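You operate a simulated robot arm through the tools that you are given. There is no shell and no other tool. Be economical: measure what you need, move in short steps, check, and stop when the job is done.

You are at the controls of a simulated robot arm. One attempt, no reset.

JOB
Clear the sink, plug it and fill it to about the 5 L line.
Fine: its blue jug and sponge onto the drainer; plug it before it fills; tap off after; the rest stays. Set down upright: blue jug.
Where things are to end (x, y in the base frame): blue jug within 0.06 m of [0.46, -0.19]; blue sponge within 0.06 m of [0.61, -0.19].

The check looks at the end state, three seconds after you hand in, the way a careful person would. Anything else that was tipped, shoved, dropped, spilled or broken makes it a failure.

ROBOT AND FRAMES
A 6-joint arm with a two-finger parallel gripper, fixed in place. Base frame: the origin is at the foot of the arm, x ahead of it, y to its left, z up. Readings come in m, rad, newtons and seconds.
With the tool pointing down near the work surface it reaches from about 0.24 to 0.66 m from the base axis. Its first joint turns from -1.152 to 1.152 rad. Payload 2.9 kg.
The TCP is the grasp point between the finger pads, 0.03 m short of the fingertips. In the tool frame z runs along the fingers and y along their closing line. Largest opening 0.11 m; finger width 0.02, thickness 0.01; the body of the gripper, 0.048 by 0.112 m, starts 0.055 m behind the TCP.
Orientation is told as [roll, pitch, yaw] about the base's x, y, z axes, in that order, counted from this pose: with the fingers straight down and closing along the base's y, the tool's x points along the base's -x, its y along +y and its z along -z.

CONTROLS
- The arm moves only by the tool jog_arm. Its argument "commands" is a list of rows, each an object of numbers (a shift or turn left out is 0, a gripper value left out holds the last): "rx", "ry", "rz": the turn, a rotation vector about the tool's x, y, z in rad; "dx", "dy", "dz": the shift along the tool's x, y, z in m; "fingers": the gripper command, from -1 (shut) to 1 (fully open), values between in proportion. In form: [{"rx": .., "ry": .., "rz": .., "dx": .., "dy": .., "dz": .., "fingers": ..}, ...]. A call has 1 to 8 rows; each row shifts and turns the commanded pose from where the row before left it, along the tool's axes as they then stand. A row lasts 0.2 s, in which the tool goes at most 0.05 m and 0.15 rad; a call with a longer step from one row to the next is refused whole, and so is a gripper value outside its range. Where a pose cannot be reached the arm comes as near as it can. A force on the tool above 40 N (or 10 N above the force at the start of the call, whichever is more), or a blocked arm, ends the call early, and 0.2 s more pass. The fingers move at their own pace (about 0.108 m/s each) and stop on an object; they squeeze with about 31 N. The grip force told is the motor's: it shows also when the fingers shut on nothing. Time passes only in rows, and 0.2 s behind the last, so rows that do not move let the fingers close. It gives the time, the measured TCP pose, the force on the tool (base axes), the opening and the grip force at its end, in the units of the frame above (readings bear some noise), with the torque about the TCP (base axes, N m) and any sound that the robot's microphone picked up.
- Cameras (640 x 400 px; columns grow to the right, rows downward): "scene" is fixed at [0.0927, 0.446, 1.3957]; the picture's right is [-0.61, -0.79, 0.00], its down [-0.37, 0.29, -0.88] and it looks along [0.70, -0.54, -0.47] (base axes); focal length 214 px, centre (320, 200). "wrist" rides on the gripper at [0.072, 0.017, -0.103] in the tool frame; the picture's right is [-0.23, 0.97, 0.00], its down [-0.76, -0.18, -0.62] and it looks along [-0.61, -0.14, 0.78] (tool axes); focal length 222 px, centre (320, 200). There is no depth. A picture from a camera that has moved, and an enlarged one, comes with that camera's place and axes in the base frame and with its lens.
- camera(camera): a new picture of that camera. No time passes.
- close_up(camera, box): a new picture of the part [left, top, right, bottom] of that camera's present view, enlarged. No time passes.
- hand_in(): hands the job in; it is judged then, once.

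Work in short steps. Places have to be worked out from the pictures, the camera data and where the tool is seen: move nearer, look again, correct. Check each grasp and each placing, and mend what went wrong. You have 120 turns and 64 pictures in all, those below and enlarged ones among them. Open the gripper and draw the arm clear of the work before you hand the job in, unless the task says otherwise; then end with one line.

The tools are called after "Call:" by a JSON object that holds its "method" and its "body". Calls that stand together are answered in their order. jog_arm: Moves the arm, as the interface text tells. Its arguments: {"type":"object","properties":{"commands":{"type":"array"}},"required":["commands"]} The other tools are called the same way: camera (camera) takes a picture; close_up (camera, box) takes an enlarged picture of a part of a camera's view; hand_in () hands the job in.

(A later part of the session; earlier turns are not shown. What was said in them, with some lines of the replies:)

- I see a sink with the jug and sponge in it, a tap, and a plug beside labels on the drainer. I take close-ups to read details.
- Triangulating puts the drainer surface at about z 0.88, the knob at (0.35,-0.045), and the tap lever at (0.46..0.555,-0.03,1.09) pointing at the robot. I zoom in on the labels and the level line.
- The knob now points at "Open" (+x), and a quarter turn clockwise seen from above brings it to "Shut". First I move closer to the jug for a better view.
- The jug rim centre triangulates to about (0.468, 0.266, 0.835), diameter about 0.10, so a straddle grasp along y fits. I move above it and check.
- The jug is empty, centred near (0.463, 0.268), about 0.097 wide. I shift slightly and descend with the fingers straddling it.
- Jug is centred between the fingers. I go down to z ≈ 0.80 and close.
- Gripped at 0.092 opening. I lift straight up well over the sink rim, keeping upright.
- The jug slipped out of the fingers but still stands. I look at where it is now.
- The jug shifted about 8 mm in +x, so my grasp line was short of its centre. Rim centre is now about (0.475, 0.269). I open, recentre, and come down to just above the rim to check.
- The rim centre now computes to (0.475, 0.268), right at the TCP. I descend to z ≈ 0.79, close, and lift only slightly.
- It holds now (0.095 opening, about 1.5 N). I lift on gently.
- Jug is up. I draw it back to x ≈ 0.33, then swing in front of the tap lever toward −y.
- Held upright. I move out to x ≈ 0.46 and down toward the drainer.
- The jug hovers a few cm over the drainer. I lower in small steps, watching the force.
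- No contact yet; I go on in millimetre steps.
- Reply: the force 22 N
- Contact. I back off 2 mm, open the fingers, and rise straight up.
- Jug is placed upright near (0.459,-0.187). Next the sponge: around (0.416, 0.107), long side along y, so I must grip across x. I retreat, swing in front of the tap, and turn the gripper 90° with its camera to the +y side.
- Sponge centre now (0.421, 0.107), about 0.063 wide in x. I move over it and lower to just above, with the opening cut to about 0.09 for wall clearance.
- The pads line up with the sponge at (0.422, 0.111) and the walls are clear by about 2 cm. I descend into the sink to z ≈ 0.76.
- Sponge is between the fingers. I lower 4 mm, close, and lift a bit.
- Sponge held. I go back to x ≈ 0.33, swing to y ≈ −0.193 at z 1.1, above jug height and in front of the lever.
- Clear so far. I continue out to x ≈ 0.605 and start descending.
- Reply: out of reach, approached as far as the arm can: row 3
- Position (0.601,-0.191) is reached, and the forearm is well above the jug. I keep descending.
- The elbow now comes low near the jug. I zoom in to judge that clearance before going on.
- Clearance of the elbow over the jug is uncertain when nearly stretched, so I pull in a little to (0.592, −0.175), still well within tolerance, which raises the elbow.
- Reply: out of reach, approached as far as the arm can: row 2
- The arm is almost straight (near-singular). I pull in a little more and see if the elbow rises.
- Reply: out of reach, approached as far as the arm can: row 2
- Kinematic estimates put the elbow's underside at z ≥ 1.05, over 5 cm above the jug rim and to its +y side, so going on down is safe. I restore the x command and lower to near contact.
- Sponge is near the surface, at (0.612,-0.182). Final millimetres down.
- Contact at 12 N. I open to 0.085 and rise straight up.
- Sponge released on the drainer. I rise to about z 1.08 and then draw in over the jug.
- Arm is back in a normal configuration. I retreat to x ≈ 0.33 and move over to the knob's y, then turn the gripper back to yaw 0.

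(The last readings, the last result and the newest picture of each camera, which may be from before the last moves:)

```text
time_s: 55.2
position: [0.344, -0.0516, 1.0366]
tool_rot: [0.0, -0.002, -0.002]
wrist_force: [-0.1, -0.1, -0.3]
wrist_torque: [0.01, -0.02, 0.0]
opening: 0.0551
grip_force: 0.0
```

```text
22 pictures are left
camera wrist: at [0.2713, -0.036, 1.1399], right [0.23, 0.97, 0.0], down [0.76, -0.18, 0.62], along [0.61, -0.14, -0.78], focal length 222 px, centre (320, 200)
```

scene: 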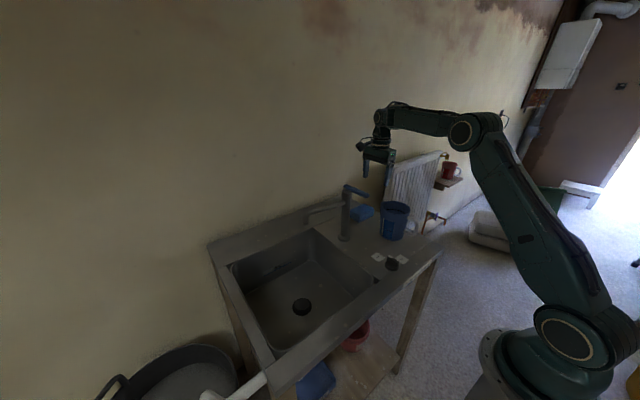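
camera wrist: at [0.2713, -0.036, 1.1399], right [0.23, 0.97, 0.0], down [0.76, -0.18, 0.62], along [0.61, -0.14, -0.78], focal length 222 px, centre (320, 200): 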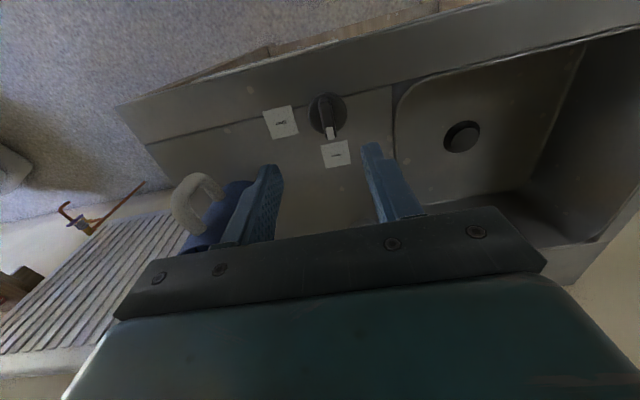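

Call:
{"method": "close_up", "body": {"camera": "wrist", "box": [280, 70, 376, 130]}}

```text
6.67 times, centred on (328, 100) of wrist
camera zoom: at [0.2713, -0.036, 1.1399], right [0.23, 0.97, 0.0], down [0.76, -0.18, 0.62], along [0.61, -0.14, -0.78], focal length 1481 px, centre (267, 867)
```

zoom: 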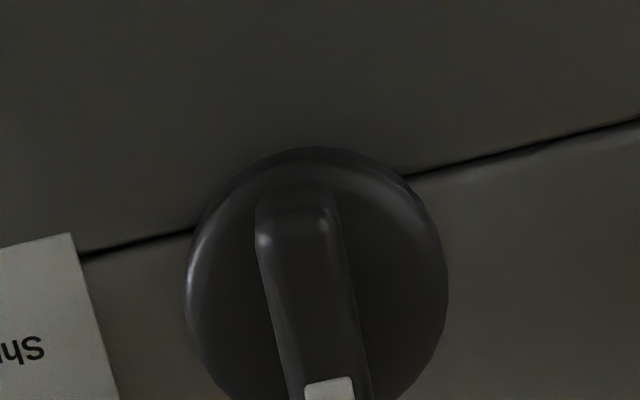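

Knob axis is at about (0.348, −0.0455). I align, descend so the fingers straddle the bar, and check before closing.

Call:
{"method": "jog_arm", "body": {"commands": [{"dx": -0.004, "dy": 0.006, "dz": 0.03}, {"dz": 0.03}, {"dz": 0.03}, {"dz": 0.012}, {"dz": 0.008}, {}]}}

Call:
{"method": "camera", "body": {"camera": "wrist"}}

Call:
{"method": "close_up", "body": {"camera": "scene", "box": [345, 225, 441, 285]}}

```text
time_s: 56.6
position: [0.3464, -0.045, 0.9271]
tool_rot: [0.002, -0.002, 0.001]
wrist_force: [-0.2, 0.8, -0.2]
wrist_torque: [-0.01, 0.0, 0.0]
opening: 0.0549
grip_force: 0.0
```

```text
20 pictures are left
camera wrist: at [0.2743, -0.0283, 1.0306], right [0.23, 0.97, 0.0], down [0.76, -0.18, 0.62], along [0.61, -0.14, -0.78], focal length 222 px, centre (320, 200)
```

wrist: 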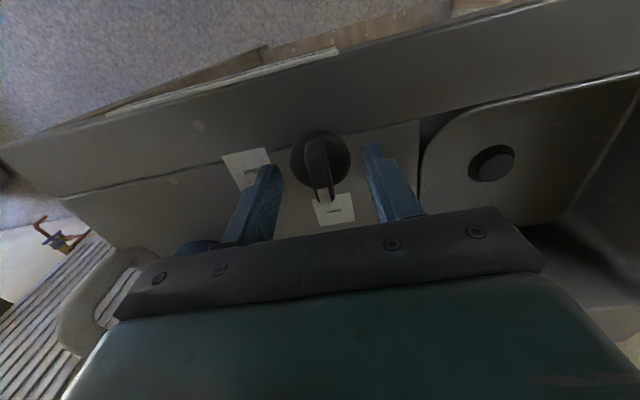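

```text
6.67 times, centred on (393, 255) of scene
camera zoom: at [0.0927, 0.446, 1.3957], right [-0.61, -0.79, 0.0], down [-0.37, 0.29, -0.88], along [0.7, -0.54, -0.47], focal length 1430 px, centre (-167, -167)
```

zoom: 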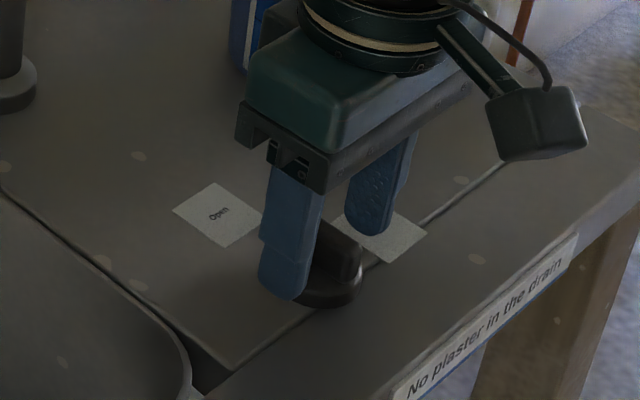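

Fingers straddle the bar well. I close on it.

Call:
{"method": "jog_arm", "body": {"commands": [{"dx": -0.002, "dz": 0.003}, {}, {"fingers": -1}, {"fingers": -1}, {"fingers": -1}]}}

```text
time_s: 57.8
position: [0.3482, -0.0457, 0.9249]
tool_rot: [0.001, -0.002, -0.003]
wrist_force: [0.8, -7.9, -4.5]
wrist_torque: [-0.17, -0.15, 0.0]
opening: 0.0128
grip_force: 45.0
```

Bar gripped (12.8 mm). I turn clockwise (seen from above) toward Shut.

Call:
{"method": "jog_arm", "body": {"commands": [{"dy": -0.001, "rz": 0.08}, {"rz": 0.15}, {"rz": 0.15}, {"rz": 0.15}, {}]}}

```text
time_s: 59.0
position: [0.3487, -0.0444, 0.9244]
tool_rot: [0.006, -0.001, -0.528]
wrist_force: [6.7, 12.7, -9.2]
wrist_torque: [-0.68, -0.99, 0.04]
opening: 0.0129
grip_force: 45.1
```

Call:
{"method": "jog_arm", "body": {"commands": [{"rz": 0.15}, {"rz": 0.15}, {"rz": 0.15}, {"rz": 0.15}, {}]}}

Call:
{"method": "jog_arm", "body": {"commands": [{"rz": 0.15}, {"rz": 0.15}, {"rz": 0.14}, {}]}}

Call:
{"method": "close_up", "body": {"camera": "scene", "box": [265, 225, 425, 325]}}

```text
time_s: 60.2
position: [0.349, -0.0433, 0.9243]
tool_rot: [0.008, 0.001, -1.126]
wrist_force: [15.8, 24.6, 3.5]
wrist_torque: [-0.78, -0.15, 0.02]
opening: 0.0127
grip_force: 44.7
```

```text
time_s: 61.2
position: [0.3489, -0.0443, 0.9249]
tool_rot: [0.006, 0.006, -1.565]
wrist_force: [18.5, 23.3, 8.4]
wrist_torque: [-0.29, 0.08, 0.01]
opening: 0.0128
grip_force: 45.3
```

```text
4.00 times, centred on (345, 275) of scene
camera zoom: at [0.0931, 0.4466, 1.3954], right [-0.61, -0.79, 0.0], down [-0.38, 0.29, -0.88], along [0.7, -0.54, -0.47], focal length 858 px, centre (220, -100)
```

zoom: 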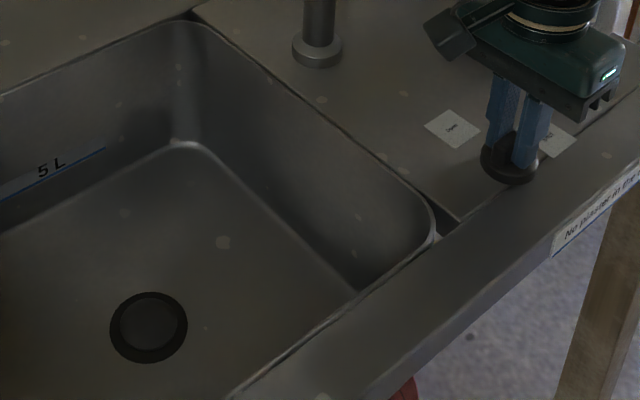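

Knob turned and the plug looks seated. I release and rise, then check both.

Call:
{"method": "jog_arm", "body": {"commands": [{"fingers": 0.0}, {}, {"dz": -0.03}, {"dz": -0.04}, {"dz": -0.04}, {"dz": -0.04}, {}]}}

Call:
{"method": "close_up", "body": {"camera": "scene", "box": [270, 230, 420, 325]}}

```text
time_s: 61.5
position: [0.3384, -0.0466, 0.926]
tool_rot: [-0.026, 0.003, -1.575]
wrist_force: [-30.9, 1.0, 34.2]
wrist_torque: [-0.03, 0.01, 0.06]
opening: 0.039
grip_force: 0.1
stopped in row 1: the force on the tool passed its limit (the readings are from after the stop); the commanded pose is now the measured one
```

```text
4.21 times, centred on (345, 278) of scene
camera zoom: at [0.0914, 0.446, 1.3957], right [-0.61, -0.79, 0.0], down [-0.37, 0.29, -0.88], along [0.7, -0.54, -0.47], focal length 903 px, centre (215, -126)
```

zoom: 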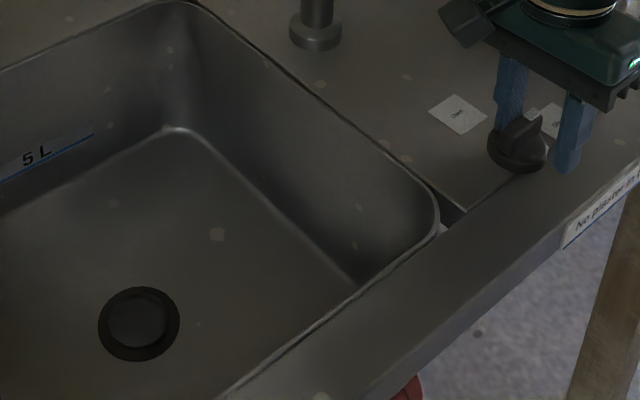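

The tool sprang a little as the grip opened. I pause a moment to see the settled readings.

Call:
{"method": "jog_arm", "body": {"commands": [{}]}}

```text
time_s: 61.9
position: [0.3398, -0.0461, 0.9252]
tool_rot: [-0.022, 0.003, -1.574]
wrist_force: [-32.0, 1.4, 42.8]
wrist_torque: [-0.14, -0.16, 0.06]
opening: 0.0383
grip_force: 0.0
```

A fingertip bears on the knob's disc rim. I lift straight up gently.

Call:
{"method": "jog_arm", "body": {"commands": [{"dz": -0.004}, {"dz": -0.008}, {"dz": -0.02}, {"dz": -0.03}, {"dz": -0.03}, {"dz": -0.03}, {}]}}

Call:
{"method": "close_up", "body": {"camera": "scene", "box": [270, 230, 420, 325]}}

```text
time_s: 63.5
position: [0.3438, -0.0466, 1.0477]
tool_rot: [-0.016, 0.002, -1.575]
wrist_force: [-0.5, -0.5, 0.0]
wrist_torque: [0.0, 0.02, 0.02]
opening: 0.0549
grip_force: 0.1
```

```text
4.21 times, centred on (345, 278) of scene
camera zoom: at [0.0927, 0.446, 1.3957], right [-0.61, -0.79, 0.0], down [-0.37, 0.29, -0.88], along [0.7, -0.54, -0.47], focal length 903 px, centre (215, -126)
```

zoom: 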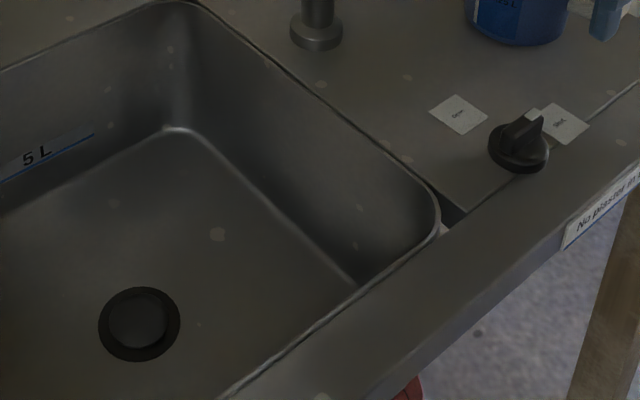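

Call:
{"method": "close_up", "body": {"camera": "scene", "box": [372, 245, 412, 270]}}

Call:
{"method": "close_up", "body": {"camera": "scene", "box": [281, 292, 321, 317]}}

```text
16.00 times, centred on (392, 258) of scene
camera zoom: at [0.0927, 0.446, 1.3957], right [-0.61, -0.79, 0.0], down [-0.37, 0.29, -0.88], along [0.7, -0.54, -0.47], focal length 3432 px, centre (-832, -720)
```

zoom: 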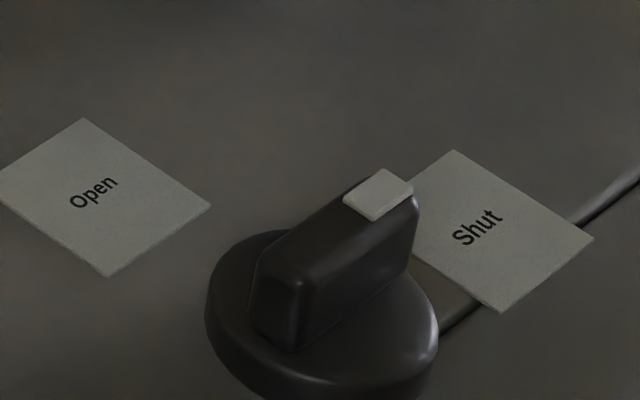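

```text
16.00 times, centred on (301, 304) of scene
camera zoom: at [0.0927, 0.446, 1.3957], right [-0.61, -0.79, 0.0], down [-0.37, 0.29, -0.88], along [0.7, -0.54, -0.47], focal length 3432 px, centre (624, -1472)
```

zoom: 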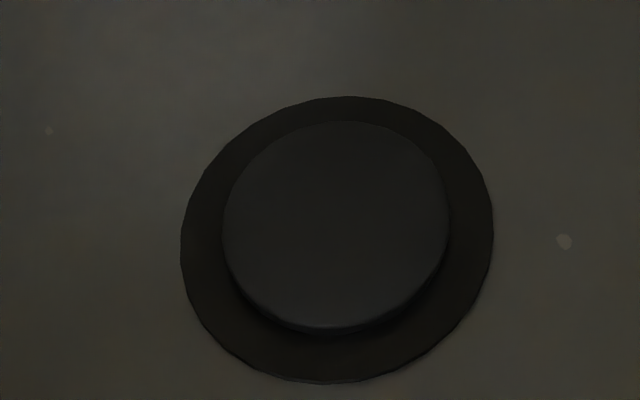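

The knob points exactly at Shut and the plug has dropped into its seat. Now the tap: I rise, return to yaw 0, and look at the lever up close.

Call:
{"method": "jog_arm", "body": {"commands": [{"dz": -0.04}, {"dz": -0.045}, {"dz": -0.045, "rz": -0.15}, {"rz": -0.15}, {"rz": -0.15}, {"rz": -0.15}, {"rz": -0.15}, {"rz": -0.15}]}}

Call:
{"method": "jog_arm", "body": {"commands": [{"rz": -0.15}, {"rz": -0.15}, {"rz": -0.15}, {"rz": -0.15}, {"rz": -0.075}, {}]}}

Call:
{"method": "camera", "body": {"camera": "wrist"}}

```text
time_s: 65.3
position: [0.3463, -0.0486, 1.1764]
tool_rot: [-0.008, 0.014, -0.673]
wrist_force: [0.3, -0.9, -0.8]
wrist_torque: [-0.02, 0.01, 0.01]
opening: 0.0552
grip_force: 0.0
```

```text
time_s: 66.7
position: [0.3459, -0.0464, 1.1768]
tool_rot: [0.001, 0.017, 0.002]
wrist_force: [0.2, 0.9, 0.1]
wrist_torque: [-0.01, -0.03, 0.0]
opening: 0.055
grip_force: 0.1
```

```text
13 pictures are left
camera wrist: at [0.2763, -0.0314, 1.2815], right [0.23, 0.97, 0.0], down [0.77, -0.18, 0.61], along [0.59, -0.14, -0.79], focal length 222 px, centre (320, 200)
```

wrist: 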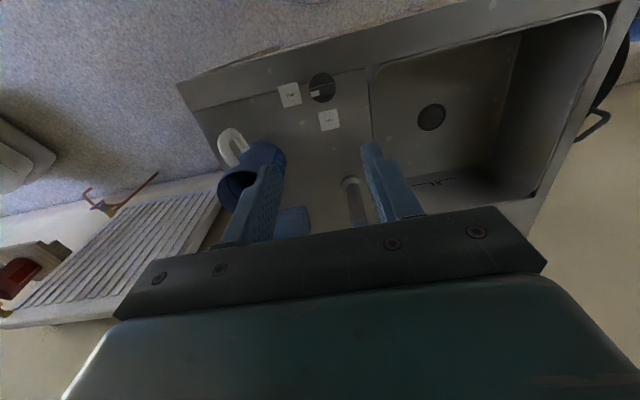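

The lever is hidden by the gripper body, but from earlier triangulation it lies at y ≈ −0.027, z ≈ 1.10, x 0.465–0.57. I go above x 0.485 and lower the fingers around it.

Call:
{"method": "jog_arm", "body": {"commands": [{"dx": -0.045, "dy": 0.01, "ry": -0.017}, {"dx": -0.045, "dy": 0.009}, {"dx": -0.045}, {"dx": -0.004}, {"dz": 0.02}, {"dz": 0.02}, {}]}}

Call:
{"method": "close_up", "body": {"camera": "scene", "box": [300, 150, 396, 210]}}

```text
time_s: 68.3
position: [0.4883, -0.0273, 1.135]
tool_rot: [0.001, -0.001, 0.0]
wrist_force: [0.2, 0.5, -0.8]
wrist_torque: [-0.02, -0.01, 0.01]
opening: 0.0553
grip_force: 0.0
```

```text
6.67 times, centred on (348, 180) of scene
camera zoom: at [0.0927, 0.446, 1.3957], right [-0.61, -0.79, 0.0], down [-0.37, 0.29, -0.88], along [0.7, -0.54, -0.47], focal length 1430 px, centre (133, 333)
```

zoom: 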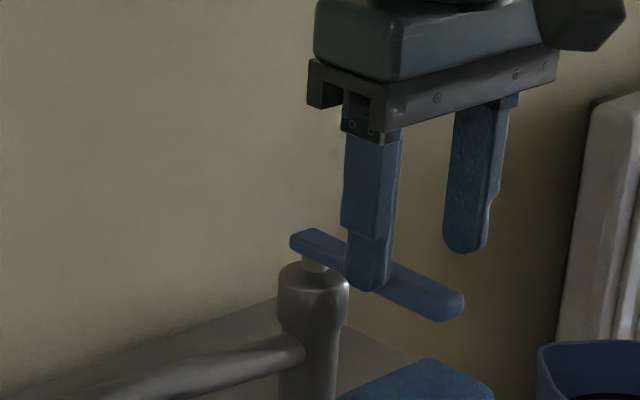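

Lever lies between the fingers. I descend 4 cm and close.

Call:
{"method": "jog_arm", "body": {"commands": [{"dz": 0.015}, {"dz": 0.015}, {"dz": 0.01}, {}, {"fingers": -1}, {"fingers": -1}, {"fingers": -1}]}}

```text
time_s: 69.9
position: [0.4875, -0.0275, 1.0959]
tool_rot: [0.001, 0.0, 0.007]
wrist_force: [-0.6, 15.9, -1.6]
wrist_torque: [0.08, -0.01, 0.89]
opening: 0.0189
grip_force: 45.5
```

Lever gripped (19 mm wide). I test a small lift first.

Call:
{"method": "jog_arm", "body": {"commands": [{"dy": 0.002}, {"dz": -0.004}, {"dz": -0.004}, {}]}}

```text
time_s: 70.9
position: [0.485, -0.0256, 1.1014]
tool_rot: [0.002, 0.008, 0.0]
wrist_force: [-0.5, 11.4, -32.8]
wrist_torque: [0.09, 0.19, 0.62]
opening: 0.0185
grip_force: 44.9
```

Lifting resists (33 N), so it's likely a swivel. I undo that and test a small swing counter-clockwise (tip toward −y).

Call:
{"method": "jog_arm", "body": {"commands": [{"dz": 0.008}, {"dy": -0.0035, "rz": -0.05}, {"dy": -0.0035, "rz": -0.05}, {}]}}

```text
time_s: 71.9
position: [0.4869, -0.0339, 1.0981]
tool_rot: [0.001, -0.012, 0.101]
wrist_force: [-5.0, 13.4, 33.7]
wrist_torque: [0.11, -0.08, 0.92]
opening: 0.0191
grip_force: 45.3
```

It swings in y with steady moderate force. I relieve the vertical push and continue a bit.

Call:
{"method": "jog_arm", "body": {"commands": [{"dz": -0.004}, {"dy": -0.0037, "rz": -0.05}, {"dy": -0.0037, "rz": -0.05}, {}]}}

Call:
{"method": "close_up", "body": {"camera": "scene", "box": [250, 150, 410, 250]}}

```text
time_s: 72.9
position: [0.4876, -0.0399, 1.0976]
tool_rot: [0.0, -0.003, 0.203]
wrist_force: [19.8, 20.4, -5.8]
wrist_torque: [0.19, -0.54, 0.94]
opening: 0.0185
grip_force: 45.0
```

```text
4.00 times, centred on (330, 200) of scene
camera zoom: at [0.0934, 0.4466, 1.3954], right [-0.61, -0.79, 0.0], down [-0.38, 0.29, -0.88], along [0.7, -0.54, -0.47], focal length 858 px, centre (280, 200)
```

zoom: 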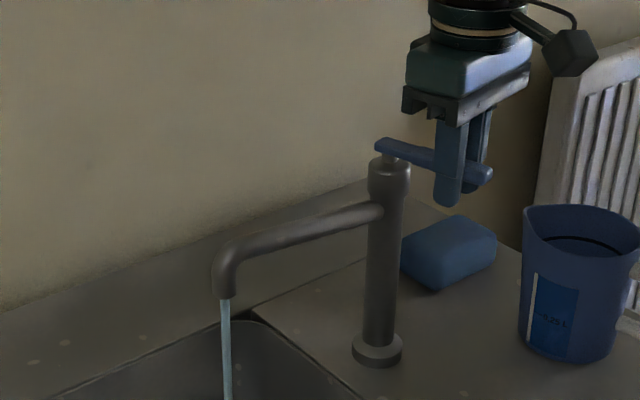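

Water runs. I open it some more to fill in reasonable time, following the arc, and then check the level.

Call:
{"method": "jog_arm", "body": {"commands": [{"dx": -0.0015}, {"dy": -0.0036, "rz": -0.05}, {"dy": -0.0036, "rz": -0.05}, {"dy": -0.0036, "rz": -0.05}, {"dy": -0.0036, "rz": -0.05}, {}]}}

Call:
{"method": "close_up", "body": {"camera": "scene", "box": [210, 160, 410, 360]}}

```text
time_s: 74.3
position: [0.4917, -0.0526, 1.0994]
tool_rot: [0.002, 0.001, 0.406]
wrist_force: [14.9, 23.1, -23.4]
wrist_torque: [0.0, -0.03, 0.88]
opening: 0.0188
grip_force: 44.6
```

```text
2.00 times, centred on (310, 260) of scene
camera zoom: at [0.0935, 0.4466, 1.3954], right [-0.61, -0.79, 0.0], down [-0.38, 0.29, -0.88], along [0.7, -0.54, -0.47], focal length 429 px, centre (340, 80)
```

zoom: 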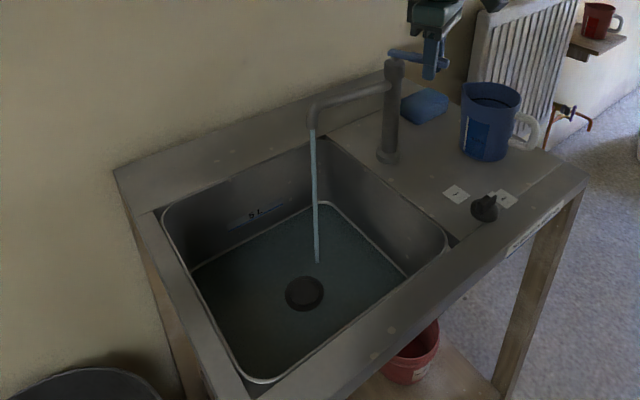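

Water covers the floor and the plug holds. I wait 1.8 s and measure the rise.

Call:
{"method": "jog_arm", "body": {"commands": [{"dz": 0.002}, {}, {}, {}, {}, {}, {}, {}]}}

Call:
{"method": "close_up", "body": {"camera": "scene", "box": [230, 220, 358, 300]}}

```text
time_s: 76.1
position: [0.4923, -0.0529, 1.0985]
tool_rot: [-0.001, -0.003, 0.403]
wrist_force: [1.0, 20.0, 9.7]
wrist_torque: [-0.09, 0.37, 1.12]
opening: 0.0196
grip_force: 45.1
```

```text
5.00 times, centred on (294, 260) of scene
camera zoom: at [0.0926, 0.4466, 1.3955], right [-0.61, -0.79, 0.0], down [-0.37, 0.29, -0.88], along [0.7, -0.54, -0.47], focal length 1072 px, centre (450, -100)
```

zoom: 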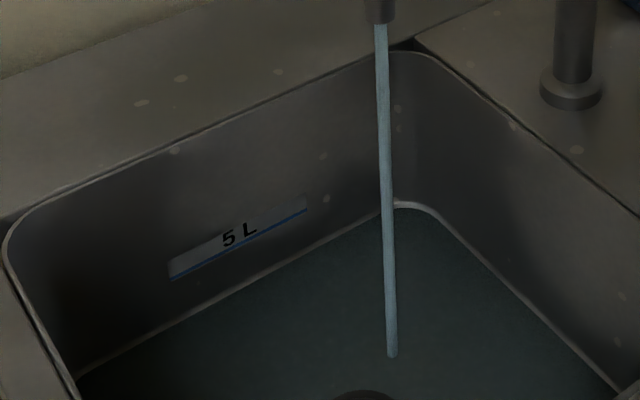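

The line is about 45 mm above the floor and depth is only a few mm, so I open further, to about 0.8 rad.

Call:
{"method": "jog_arm", "body": {"commands": [{"dy": -0.0036, "rz": -0.05}, {"dy": -0.0036, "rz": -0.05}, {"dy": -0.0036, "rz": -0.05}, {"dy": -0.0036, "rz": -0.05}, {"dy": -0.0036, "rz": -0.05}, {"dy": -0.0036, "rz": -0.05}, {"dy": -0.0036, "rz": -0.05}, {"dy": -0.0036, "rz": -0.05}]}}

Call:
{"method": "jog_arm", "body": {"commands": [{}, {}, {}, {}, {}, {}, {}, {}]}}

Call:
{"method": "close_up", "body": {"camera": "scene", "box": [230, 220, 358, 300]}}

```text
time_s: 77.9
position: [0.5087, -0.0742, 1.0989]
tool_rot: [0.0, -0.002, 0.808]
wrist_force: [5.1, 30.1, 11.1]
wrist_torque: [0.29, -0.19, 0.91]
opening: 0.02
grip_force: 45.3
```

```text
time_s: 79.7
position: [0.5086, -0.0746, 1.0986]
tool_rot: [0.0, -0.003, 0.806]
wrist_force: [5.7, 30.6, 7.9]
wrist_torque: [0.19, -0.1, 0.96]
opening: 0.0201
grip_force: 45.1
```

```text
5.00 times, centred on (294, 260) of scene
camera zoom: at [0.0927, 0.4469, 1.3953], right [-0.61, -0.79, 0.0], down [-0.37, 0.29, -0.88], along [0.7, -0.54, -0.47], focal length 1072 px, centre (450, -100)
```

zoom: 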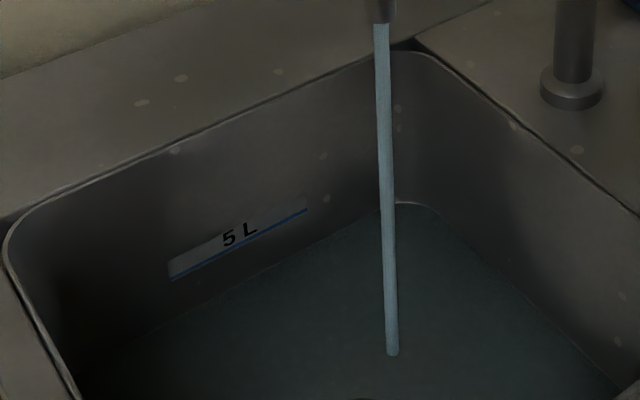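

About 1 cm deep now. I wait two more calls and measure with a tighter zoom.

Call:
{"method": "jog_arm", "body": {"commands": [{}, {}, {}, {}, {}, {}, {}, {}]}}

Call:
{"method": "jog_arm", "body": {"commands": [{}, {}, {}, {}, {}, {}, {}, {}]}}

Call:
{"method": "close_up", "body": {"camera": "scene", "box": [250, 250, 314, 290]}}

```text
time_s: 81.5
position: [0.5082, -0.0738, 1.0985]
tool_rot: [0.001, -0.002, 0.806]
wrist_force: [4.7, 28.6, 4.6]
wrist_torque: [0.11, -0.03, 0.97]
opening: 0.02
grip_force: 45.1
```

```text
time_s: 83.3
position: [0.5092, -0.0744, 1.1001]
tool_rot: [-0.001, -0.001, 0.807]
wrist_force: [4.1, 28.9, 1.3]
wrist_torque: [0.14, -0.02, 1.0]
opening: 0.02
grip_force: 45.5
```

```text
10.00 times, centred on (282, 270) of scene
camera zoom: at [0.0928, 0.4469, 1.3953], right [-0.61, -0.79, 0.0], down [-0.37, 0.29, -0.88], along [0.7, -0.54, -0.47], focal length 2145 px, centre (700, -500)
```

zoom: 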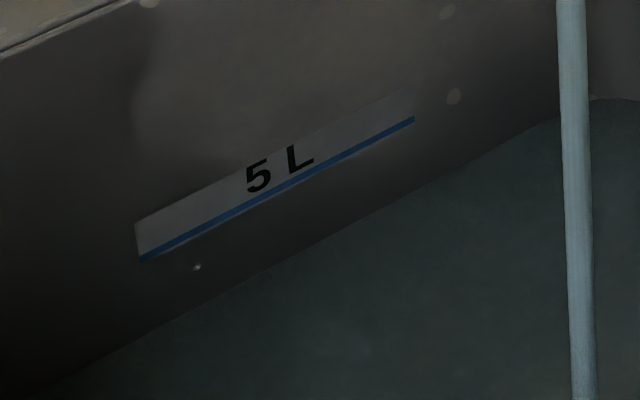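

The gap to the line is about 36 mm and filling is slow (~1 mm/s), so I open further to about 1.2 rad and keep waiting.

Call:
{"method": "jog_arm", "body": {"commands": [{"dy": -0.0035, "rz": -0.05}, {"dy": -0.0035, "rz": -0.05}, {"dy": -0.0035, "rz": -0.05}, {"dy": -0.0035, "rz": -0.05}, {"dy": -0.0035, "rz": -0.05}, {"dy": -0.0035, "rz": -0.05}, {"dy": -0.0035, "rz": -0.05}, {"dy": -0.0035, "rz": -0.05}]}}

Call:
{"method": "jog_arm", "body": {"commands": [{}, {}, {}, {}, {}, {}, {}, {}]}}

Call:
{"method": "jog_arm", "body": {"commands": [{}, {}, {}, {}, {}, {}, {}, {}]}}

Call:
{"method": "close_up", "body": {"camera": "scene", "box": [250, 250, 314, 290]}}

```text
time_s: 85.1
position: [0.5309, -0.0901, 1.0982]
tool_rot: [-0.001, -0.002, 1.208]
wrist_force: [-3.7, 34.7, 11.5]
wrist_torque: [0.16, 0.07, 0.91]
opening: 0.02
grip_force: 45.0
```

```text
time_s: 86.9
position: [0.53, -0.0887, 1.0964]
tool_rot: [-0.002, -0.002, 1.205]
wrist_force: [-3.3, 32.9, 10.2]
wrist_torque: [0.17, 0.03, 0.91]
opening: 0.0201
grip_force: 44.6
```

```text
time_s: 88.7
position: [0.5316, -0.0899, 1.0976]
tool_rot: [-0.002, -0.001, 1.205]
wrist_force: [-5.0, 32.7, 9.2]
wrist_torque: [0.09, 0.0, 0.93]
opening: 0.0199
grip_force: 45.5
```

```text
10.00 times, centred on (282, 270) of scene
camera zoom: at [0.0923, 0.447, 1.3953], right [-0.61, -0.79, 0.0], down [-0.37, 0.29, -0.88], along [0.7, -0.54, -0.47], focal length 2145 px, centre (700, -500)
```

zoom: 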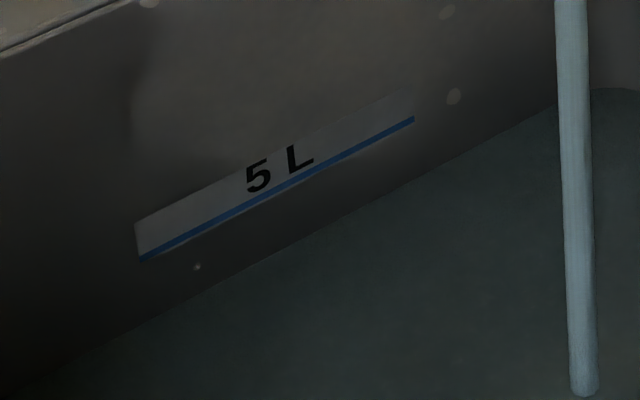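

The gap fell from 74 to 61 px in 5.4 s. At about 2.8 px/s it needs some 20 s more, so I wait 12.6 s and measure again.

Call:
{"method": "jog_arm", "body": {"commands": [{}, {}, {}, {}, {}, {}, {}, {}]}}

Call:
{"method": "jog_arm", "body": {"commands": [{}, {}, {}, {}, {}, {}, {}, {}]}}

Call:
{"method": "jog_arm", "body": {"commands": [{}, {}, {}, {}, {}, {}, {}, {}]}}

Call:
{"method": "jog_arm", "body": {"commands": [{}, {}, {}, {}, {}, {}, {}, {}]}}

Call:
{"method": "jog_arm", "body": {"commands": [{}, {}, {}, {}, {}, {}, {}, {}]}}

Call:
{"method": "jog_arm", "body": {"commands": [{}, {}, {}, {}, {}, {}, {}, {}]}}

Call:
{"method": "close_up", "body": {"camera": "scene", "box": [250, 250, 314, 290]}}

```text
time_s: 90.5
position: [0.5305, -0.0895, 1.0969]
tool_rot: [0.002, -0.002, 1.207]
wrist_force: [-5.7, 32.0, 7.8]
wrist_torque: [0.16, 0.06, 1.01]
opening: 0.0203
grip_force: 44.5
```

```text
time_s: 92.3
position: [0.5318, -0.0906, 1.0968]
tool_rot: [0.0, -0.002, 1.205]
wrist_force: [-5.6, 31.4, 6.6]
wrist_torque: [0.12, 0.04, 0.96]
opening: 0.02
grip_force: 45.0
```

```text
time_s: 94.1
position: [0.5318, -0.091, 1.0979]
tool_rot: [0.0, -0.002, 1.206]
wrist_force: [-5.7, 30.2, 4.7]
wrist_torque: [0.13, 0.06, 0.94]
opening: 0.0199
grip_force: 45.3
```

```text
time_s: 95.9
position: [0.5311, -0.0902, 1.0981]
tool_rot: [-0.002, -0.002, 1.206]
wrist_force: [-6.2, 29.4, 4.0]
wrist_torque: [0.1, 0.05, 0.96]
opening: 0.0203
grip_force: 44.8
```

```text
time_s: 97.7
position: [0.5302, -0.0909, 1.0975]
tool_rot: [-0.001, -0.002, 1.203]
wrist_force: [-6.0, 31.0, 3.4]
wrist_torque: [0.14, 0.03, 0.99]
opening: 0.0201
grip_force: 45.0
```

```text
time_s: 99.5
position: [0.5314, -0.0911, 1.098]
tool_rot: [0.0, -0.002, 1.204]
wrist_force: [-6.5, 29.7, 2.5]
wrist_torque: [0.13, 0.01, 0.95]
opening: 0.0203
grip_force: 44.7
```

```text
10.00 times, centred on (282, 270) of scene
camera zoom: at [0.0924, 0.4469, 1.3954], right [-0.61, -0.79, 0.0], down [-0.37, 0.29, -0.88], along [0.7, -0.54, -0.47], focal length 2145 px, centre (700, -500)
```

zoom: 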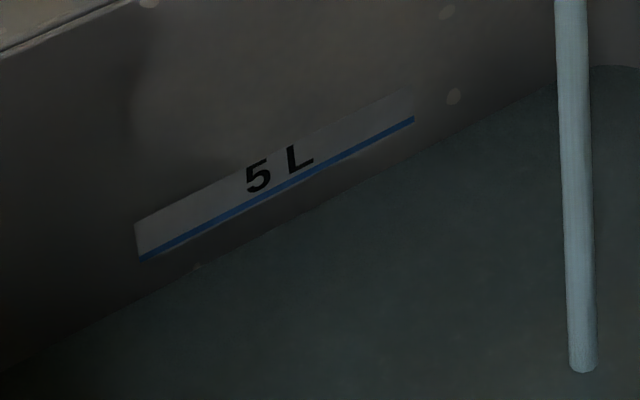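

Gap 34 px, falling 2.5 px/s. I wait 9 s more, then measure before closing.

Call:
{"method": "jog_arm", "body": {"commands": [{}, {}, {}, {}, {}, {}, {}, {}]}}

Call:
{"method": "jog_arm", "body": {"commands": [{}, {}, {}, {}, {}, {}, {}, {}]}}

Call:
{"method": "jog_arm", "body": {"commands": [{}, {}, {}, {}, {}, {}, {}, {}]}}

Call:
{"method": "jog_arm", "body": {"commands": [{}, {}, {}, {}, {}, {}, {}, {}]}}

Call:
{"method": "jog_arm", "body": {"commands": [{}, {}, {}, {}, {}, {}, {}, {}]}}

Call:
{"method": "close_up", "body": {"camera": "scene", "box": [250, 250, 314, 290]}}

```text
time_s: 101.3
position: [0.5314, -0.0916, 1.0981]
tool_rot: [0.001, -0.002, 1.205]
wrist_force: [-6.3, 29.1, 1.6]
wrist_torque: [0.1, 0.01, 0.96]
opening: 0.0201
grip_force: 44.9
```

```text
time_s: 103.1
position: [0.5315, -0.0917, 1.0974]
tool_rot: [0.0, -0.001, 1.206]
wrist_force: [-7.1, 28.9, 0.6]
wrist_torque: [0.09, 0.01, 1.02]
opening: 0.0203
grip_force: 44.8
```

```text
time_s: 104.9
position: [0.5315, -0.0913, 1.098]
tool_rot: [0.002, -0.001, 1.203]
wrist_force: [-6.6, 28.9, 0.3]
wrist_torque: [0.11, 0.03, 0.99]
opening: 0.0201
grip_force: 44.9
```

```text
time_s: 106.7
position: [0.5314, -0.0909, 1.098]
tool_rot: [0.0, -0.001, 1.203]
wrist_force: [-6.7, 28.0, 0.6]
wrist_torque: [0.11, 0.04, 0.99]
opening: 0.0202
grip_force: 45.3
```

```text
time_s: 108.5
position: [0.5294, -0.0915, 1.0977]
tool_rot: [0.001, -0.003, 1.202]
wrist_force: [-6.9, 26.9, 0.0]
wrist_torque: [0.12, 0.04, 1.0]
opening: 0.0201
grip_force: 45.1
```

```text
10.00 times, centred on (282, 270) of scene
camera zoom: at [0.0924, 0.4468, 1.3954], right [-0.61, -0.79, 0.0], down [-0.37, 0.29, -0.88], along [0.7, -0.54, -0.47], focal length 2145 px, centre (700, -500)
```

zoom: 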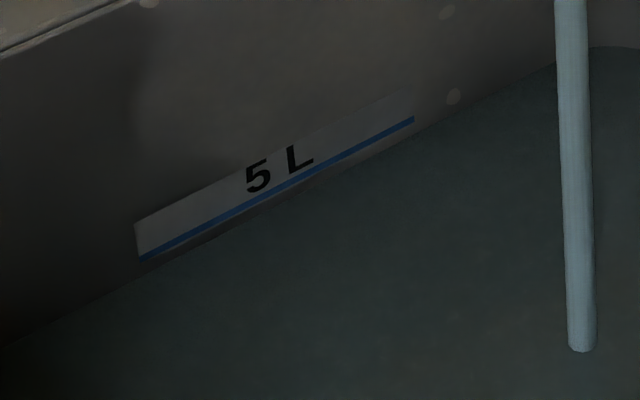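

Gap about 14 px. I wait 3.6 s more and then close along the reverse arc.

Call:
{"method": "jog_arm", "body": {"commands": [{}, {}, {}, {}, {}, {}, {}, {}]}}

Call:
{"method": "jog_arm", "body": {"commands": [{}, {}, {}, {}, {}, {}, {}, {}]}}

Call:
{"method": "jog_arm", "body": {"commands": [{"dy": 0.0035, "rz": 0.06}, {"dy": 0.007, "rz": 0.1}, {"dy": 0.007, "rz": 0.1}, {"dy": 0.007, "rz": 0.1}, {"dy": 0.007, "rz": 0.1}, {"dy": 0.007, "rz": 0.1}, {"dy": 0.007, "rz": 0.1}, {"dy": 0.0035, "rz": 0.05}]}}

```text
time_s: 110.3
position: [0.5309, -0.0911, 1.097]
tool_rot: [0.0, 0.0, 1.204]
wrist_force: [-6.9, 26.7, -0.6]
wrist_torque: [0.14, 0.03, 0.99]
opening: 0.0202
grip_force: 45.5
```

```text
time_s: 112.1
position: [0.5304, -0.0918, 1.0968]
tool_rot: [0.002, 0.0, 1.201]
wrist_force: [-6.4, 27.0, 0.6]
wrist_torque: [0.08, 0.05, 0.99]
opening: 0.0202
grip_force: 44.7
```

```text
time_s: 113.9
position: [0.492, -0.0637, 1.0983]
tool_rot: [0.002, -0.001, 0.483]
wrist_force: [-12.0, 5.7, -10.1]
wrist_torque: [0.42, -0.58, 0.83]
opening: 0.0209
grip_force: 45.5
```

Call:
{"method": "jog_arm", "body": {"commands": [{"dy": 0.0075, "rz": 0.1}, {"dy": 0.0075, "rz": 0.1}, {"dy": 0.0075, "rz": 0.1}, {"dy": 0.0075, "rz": 0.1}, {"dy": 0.006, "rz": 0.083}, {}]}}

Call:
{"method": "close_up", "body": {"camera": "scene", "box": [240, 160, 400, 310]}}

```text
time_s: 115.3
position: [0.481, -0.0283, 1.0982]
tool_rot: [0.0, 0.003, 0.006]
wrist_force: [-23.4, 15.1, -8.3]
wrist_torque: [0.04, -0.16, 1.05]
opening: 0.0191
grip_force: 44.3
```

```text
2.67 times, centred on (320, 235) of scene
camera zoom: at [0.092, 0.4465, 1.3955], right [-0.61, -0.79, 0.0], down [-0.37, 0.29, -0.88], along [0.7, -0.54, -0.47], focal length 572 px, centre (320, 107)
```

zoom: 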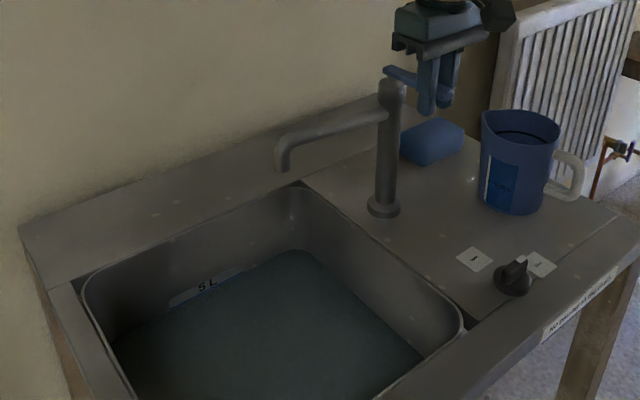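

The stream has stopped. I nudge the lever slightly to be sure it is fully home, and check the level.

Call:
{"method": "jog_arm", "body": {"commands": [{"dy": 0.002, "dx": -0.002}, {}]}}

Call:
{"method": "close_up", "body": {"camera": "scene", "box": [250, 250, 314, 290]}}

```text
time_s: 115.9
position: [0.4804, -0.0268, 1.097]
tool_rot: [0.001, 0.01, 0.006]
wrist_force: [-31.6, 14.3, -3.3]
wrist_torque: [0.05, -0.18, 0.97]
opening: 0.0183
grip_force: 44.9
```

```text
10.00 times, centred on (282, 270) of scene
camera zoom: at [0.0917, 0.4464, 1.3956], right [-0.61, -0.79, 0.0], down [-0.37, 0.29, -0.88], along [0.7, -0.54, -0.47], focal length 2145 px, centre (700, -500)
```

zoom: 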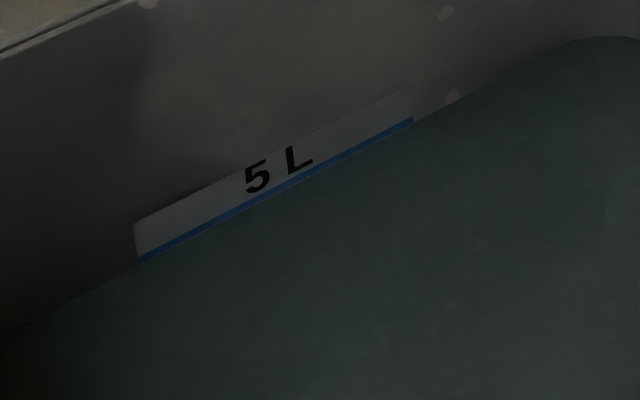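

The level is right at the 5 L line. I relieve the side load, open the fingers, and rise clear.

Call:
{"method": "jog_arm", "body": {"commands": [{"dx": 0.004}, {"dx": 0.003}, {}]}}

Call:
{"method": "jog_arm", "body": {"commands": [{"fingers": 0.0}, {}, {"dz": -0.03}, {"dz": -0.04}, {"dz": -0.04}, {"dx": 0.04}, {"dx": 0.04}, {"dx": 0.03}]}}

Call:
{"method": "camera", "body": {"camera": "scene"}}

```text
time_s: 116.7
position: [0.4812, -0.0271, 1.0972]
tool_rot: [0.003, -0.008, 0.007]
wrist_force: [28.9, 15.3, -14.9]
wrist_torque: [0.05, -0.23, 0.83]
opening: 0.0187
grip_force: 45.2
```

```text
time_s: 118.5
position: [0.368, -0.0293, 1.2077]
tool_rot: [0.002, -0.003, 0.005]
wrist_force: [0.6, 1.0, 0.5]
wrist_torque: [-0.02, 0.0, 0.02]
opening: 0.0548
grip_force: 0.1
```

```text
1 pictures are left
```

scene: 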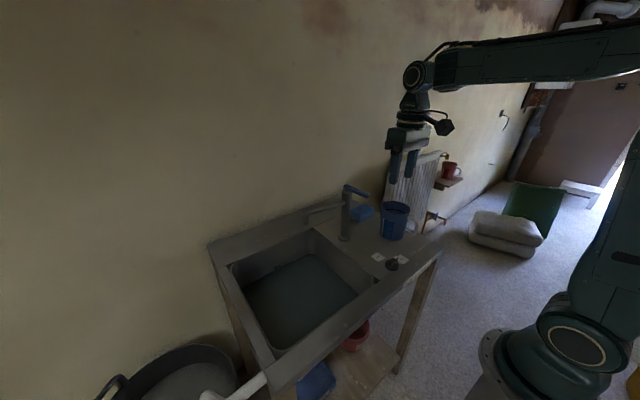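

The arm is clear. I use the last picture to check the spout, level, jug and sponge, and open the gripper fully.

Call:
{"method": "jog_arm", "body": {"commands": [{"fingers": 1, "dz": -0.04}, {"dz": -0.04}, {}]}}

Call:
{"method": "close_up", "body": {"camera": "scene", "box": [240, 170, 420, 300]}}

```text
time_s: 119.3
position: [0.3683, -0.0298, 1.2869]
tool_rot: [0.003, 0.001, 0.004]
wrist_force: [0.2, 0.7, 0.2]
wrist_torque: [0.02, -0.03, 0.01]
opening: 0.1099
grip_force: 0.0
```

```text
3.08 times, centred on (330, 235) of scene
camera zoom: at [0.0927, 0.446, 1.3957], right [-0.61, -0.79, 0.0], down [-0.37, 0.29, -0.88], along [0.7, -0.54, -0.47], focal length 660 px, centre (289, 92)
```

zoom: 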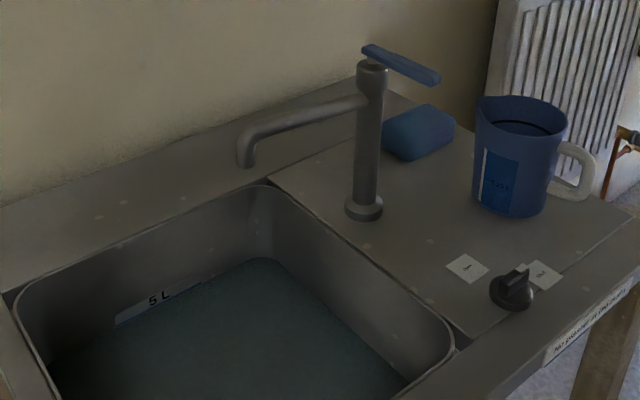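

The tap is off, the plug shut, the level at the line, the jug upright and the sponge on the drainer. I hand in.

Call:
{"method": "hand_in", "body": {}}

```text
The job is handed in.
```

The job is handed in: the sink is plugged and filled to the 5 L line, the tap is off, the blue jug stands upright at about (0.46, −0.19) and the sponge lies at about (0.61, −0.18). The jug slipped from the gripper on the first lift but stayed standing in the sink.
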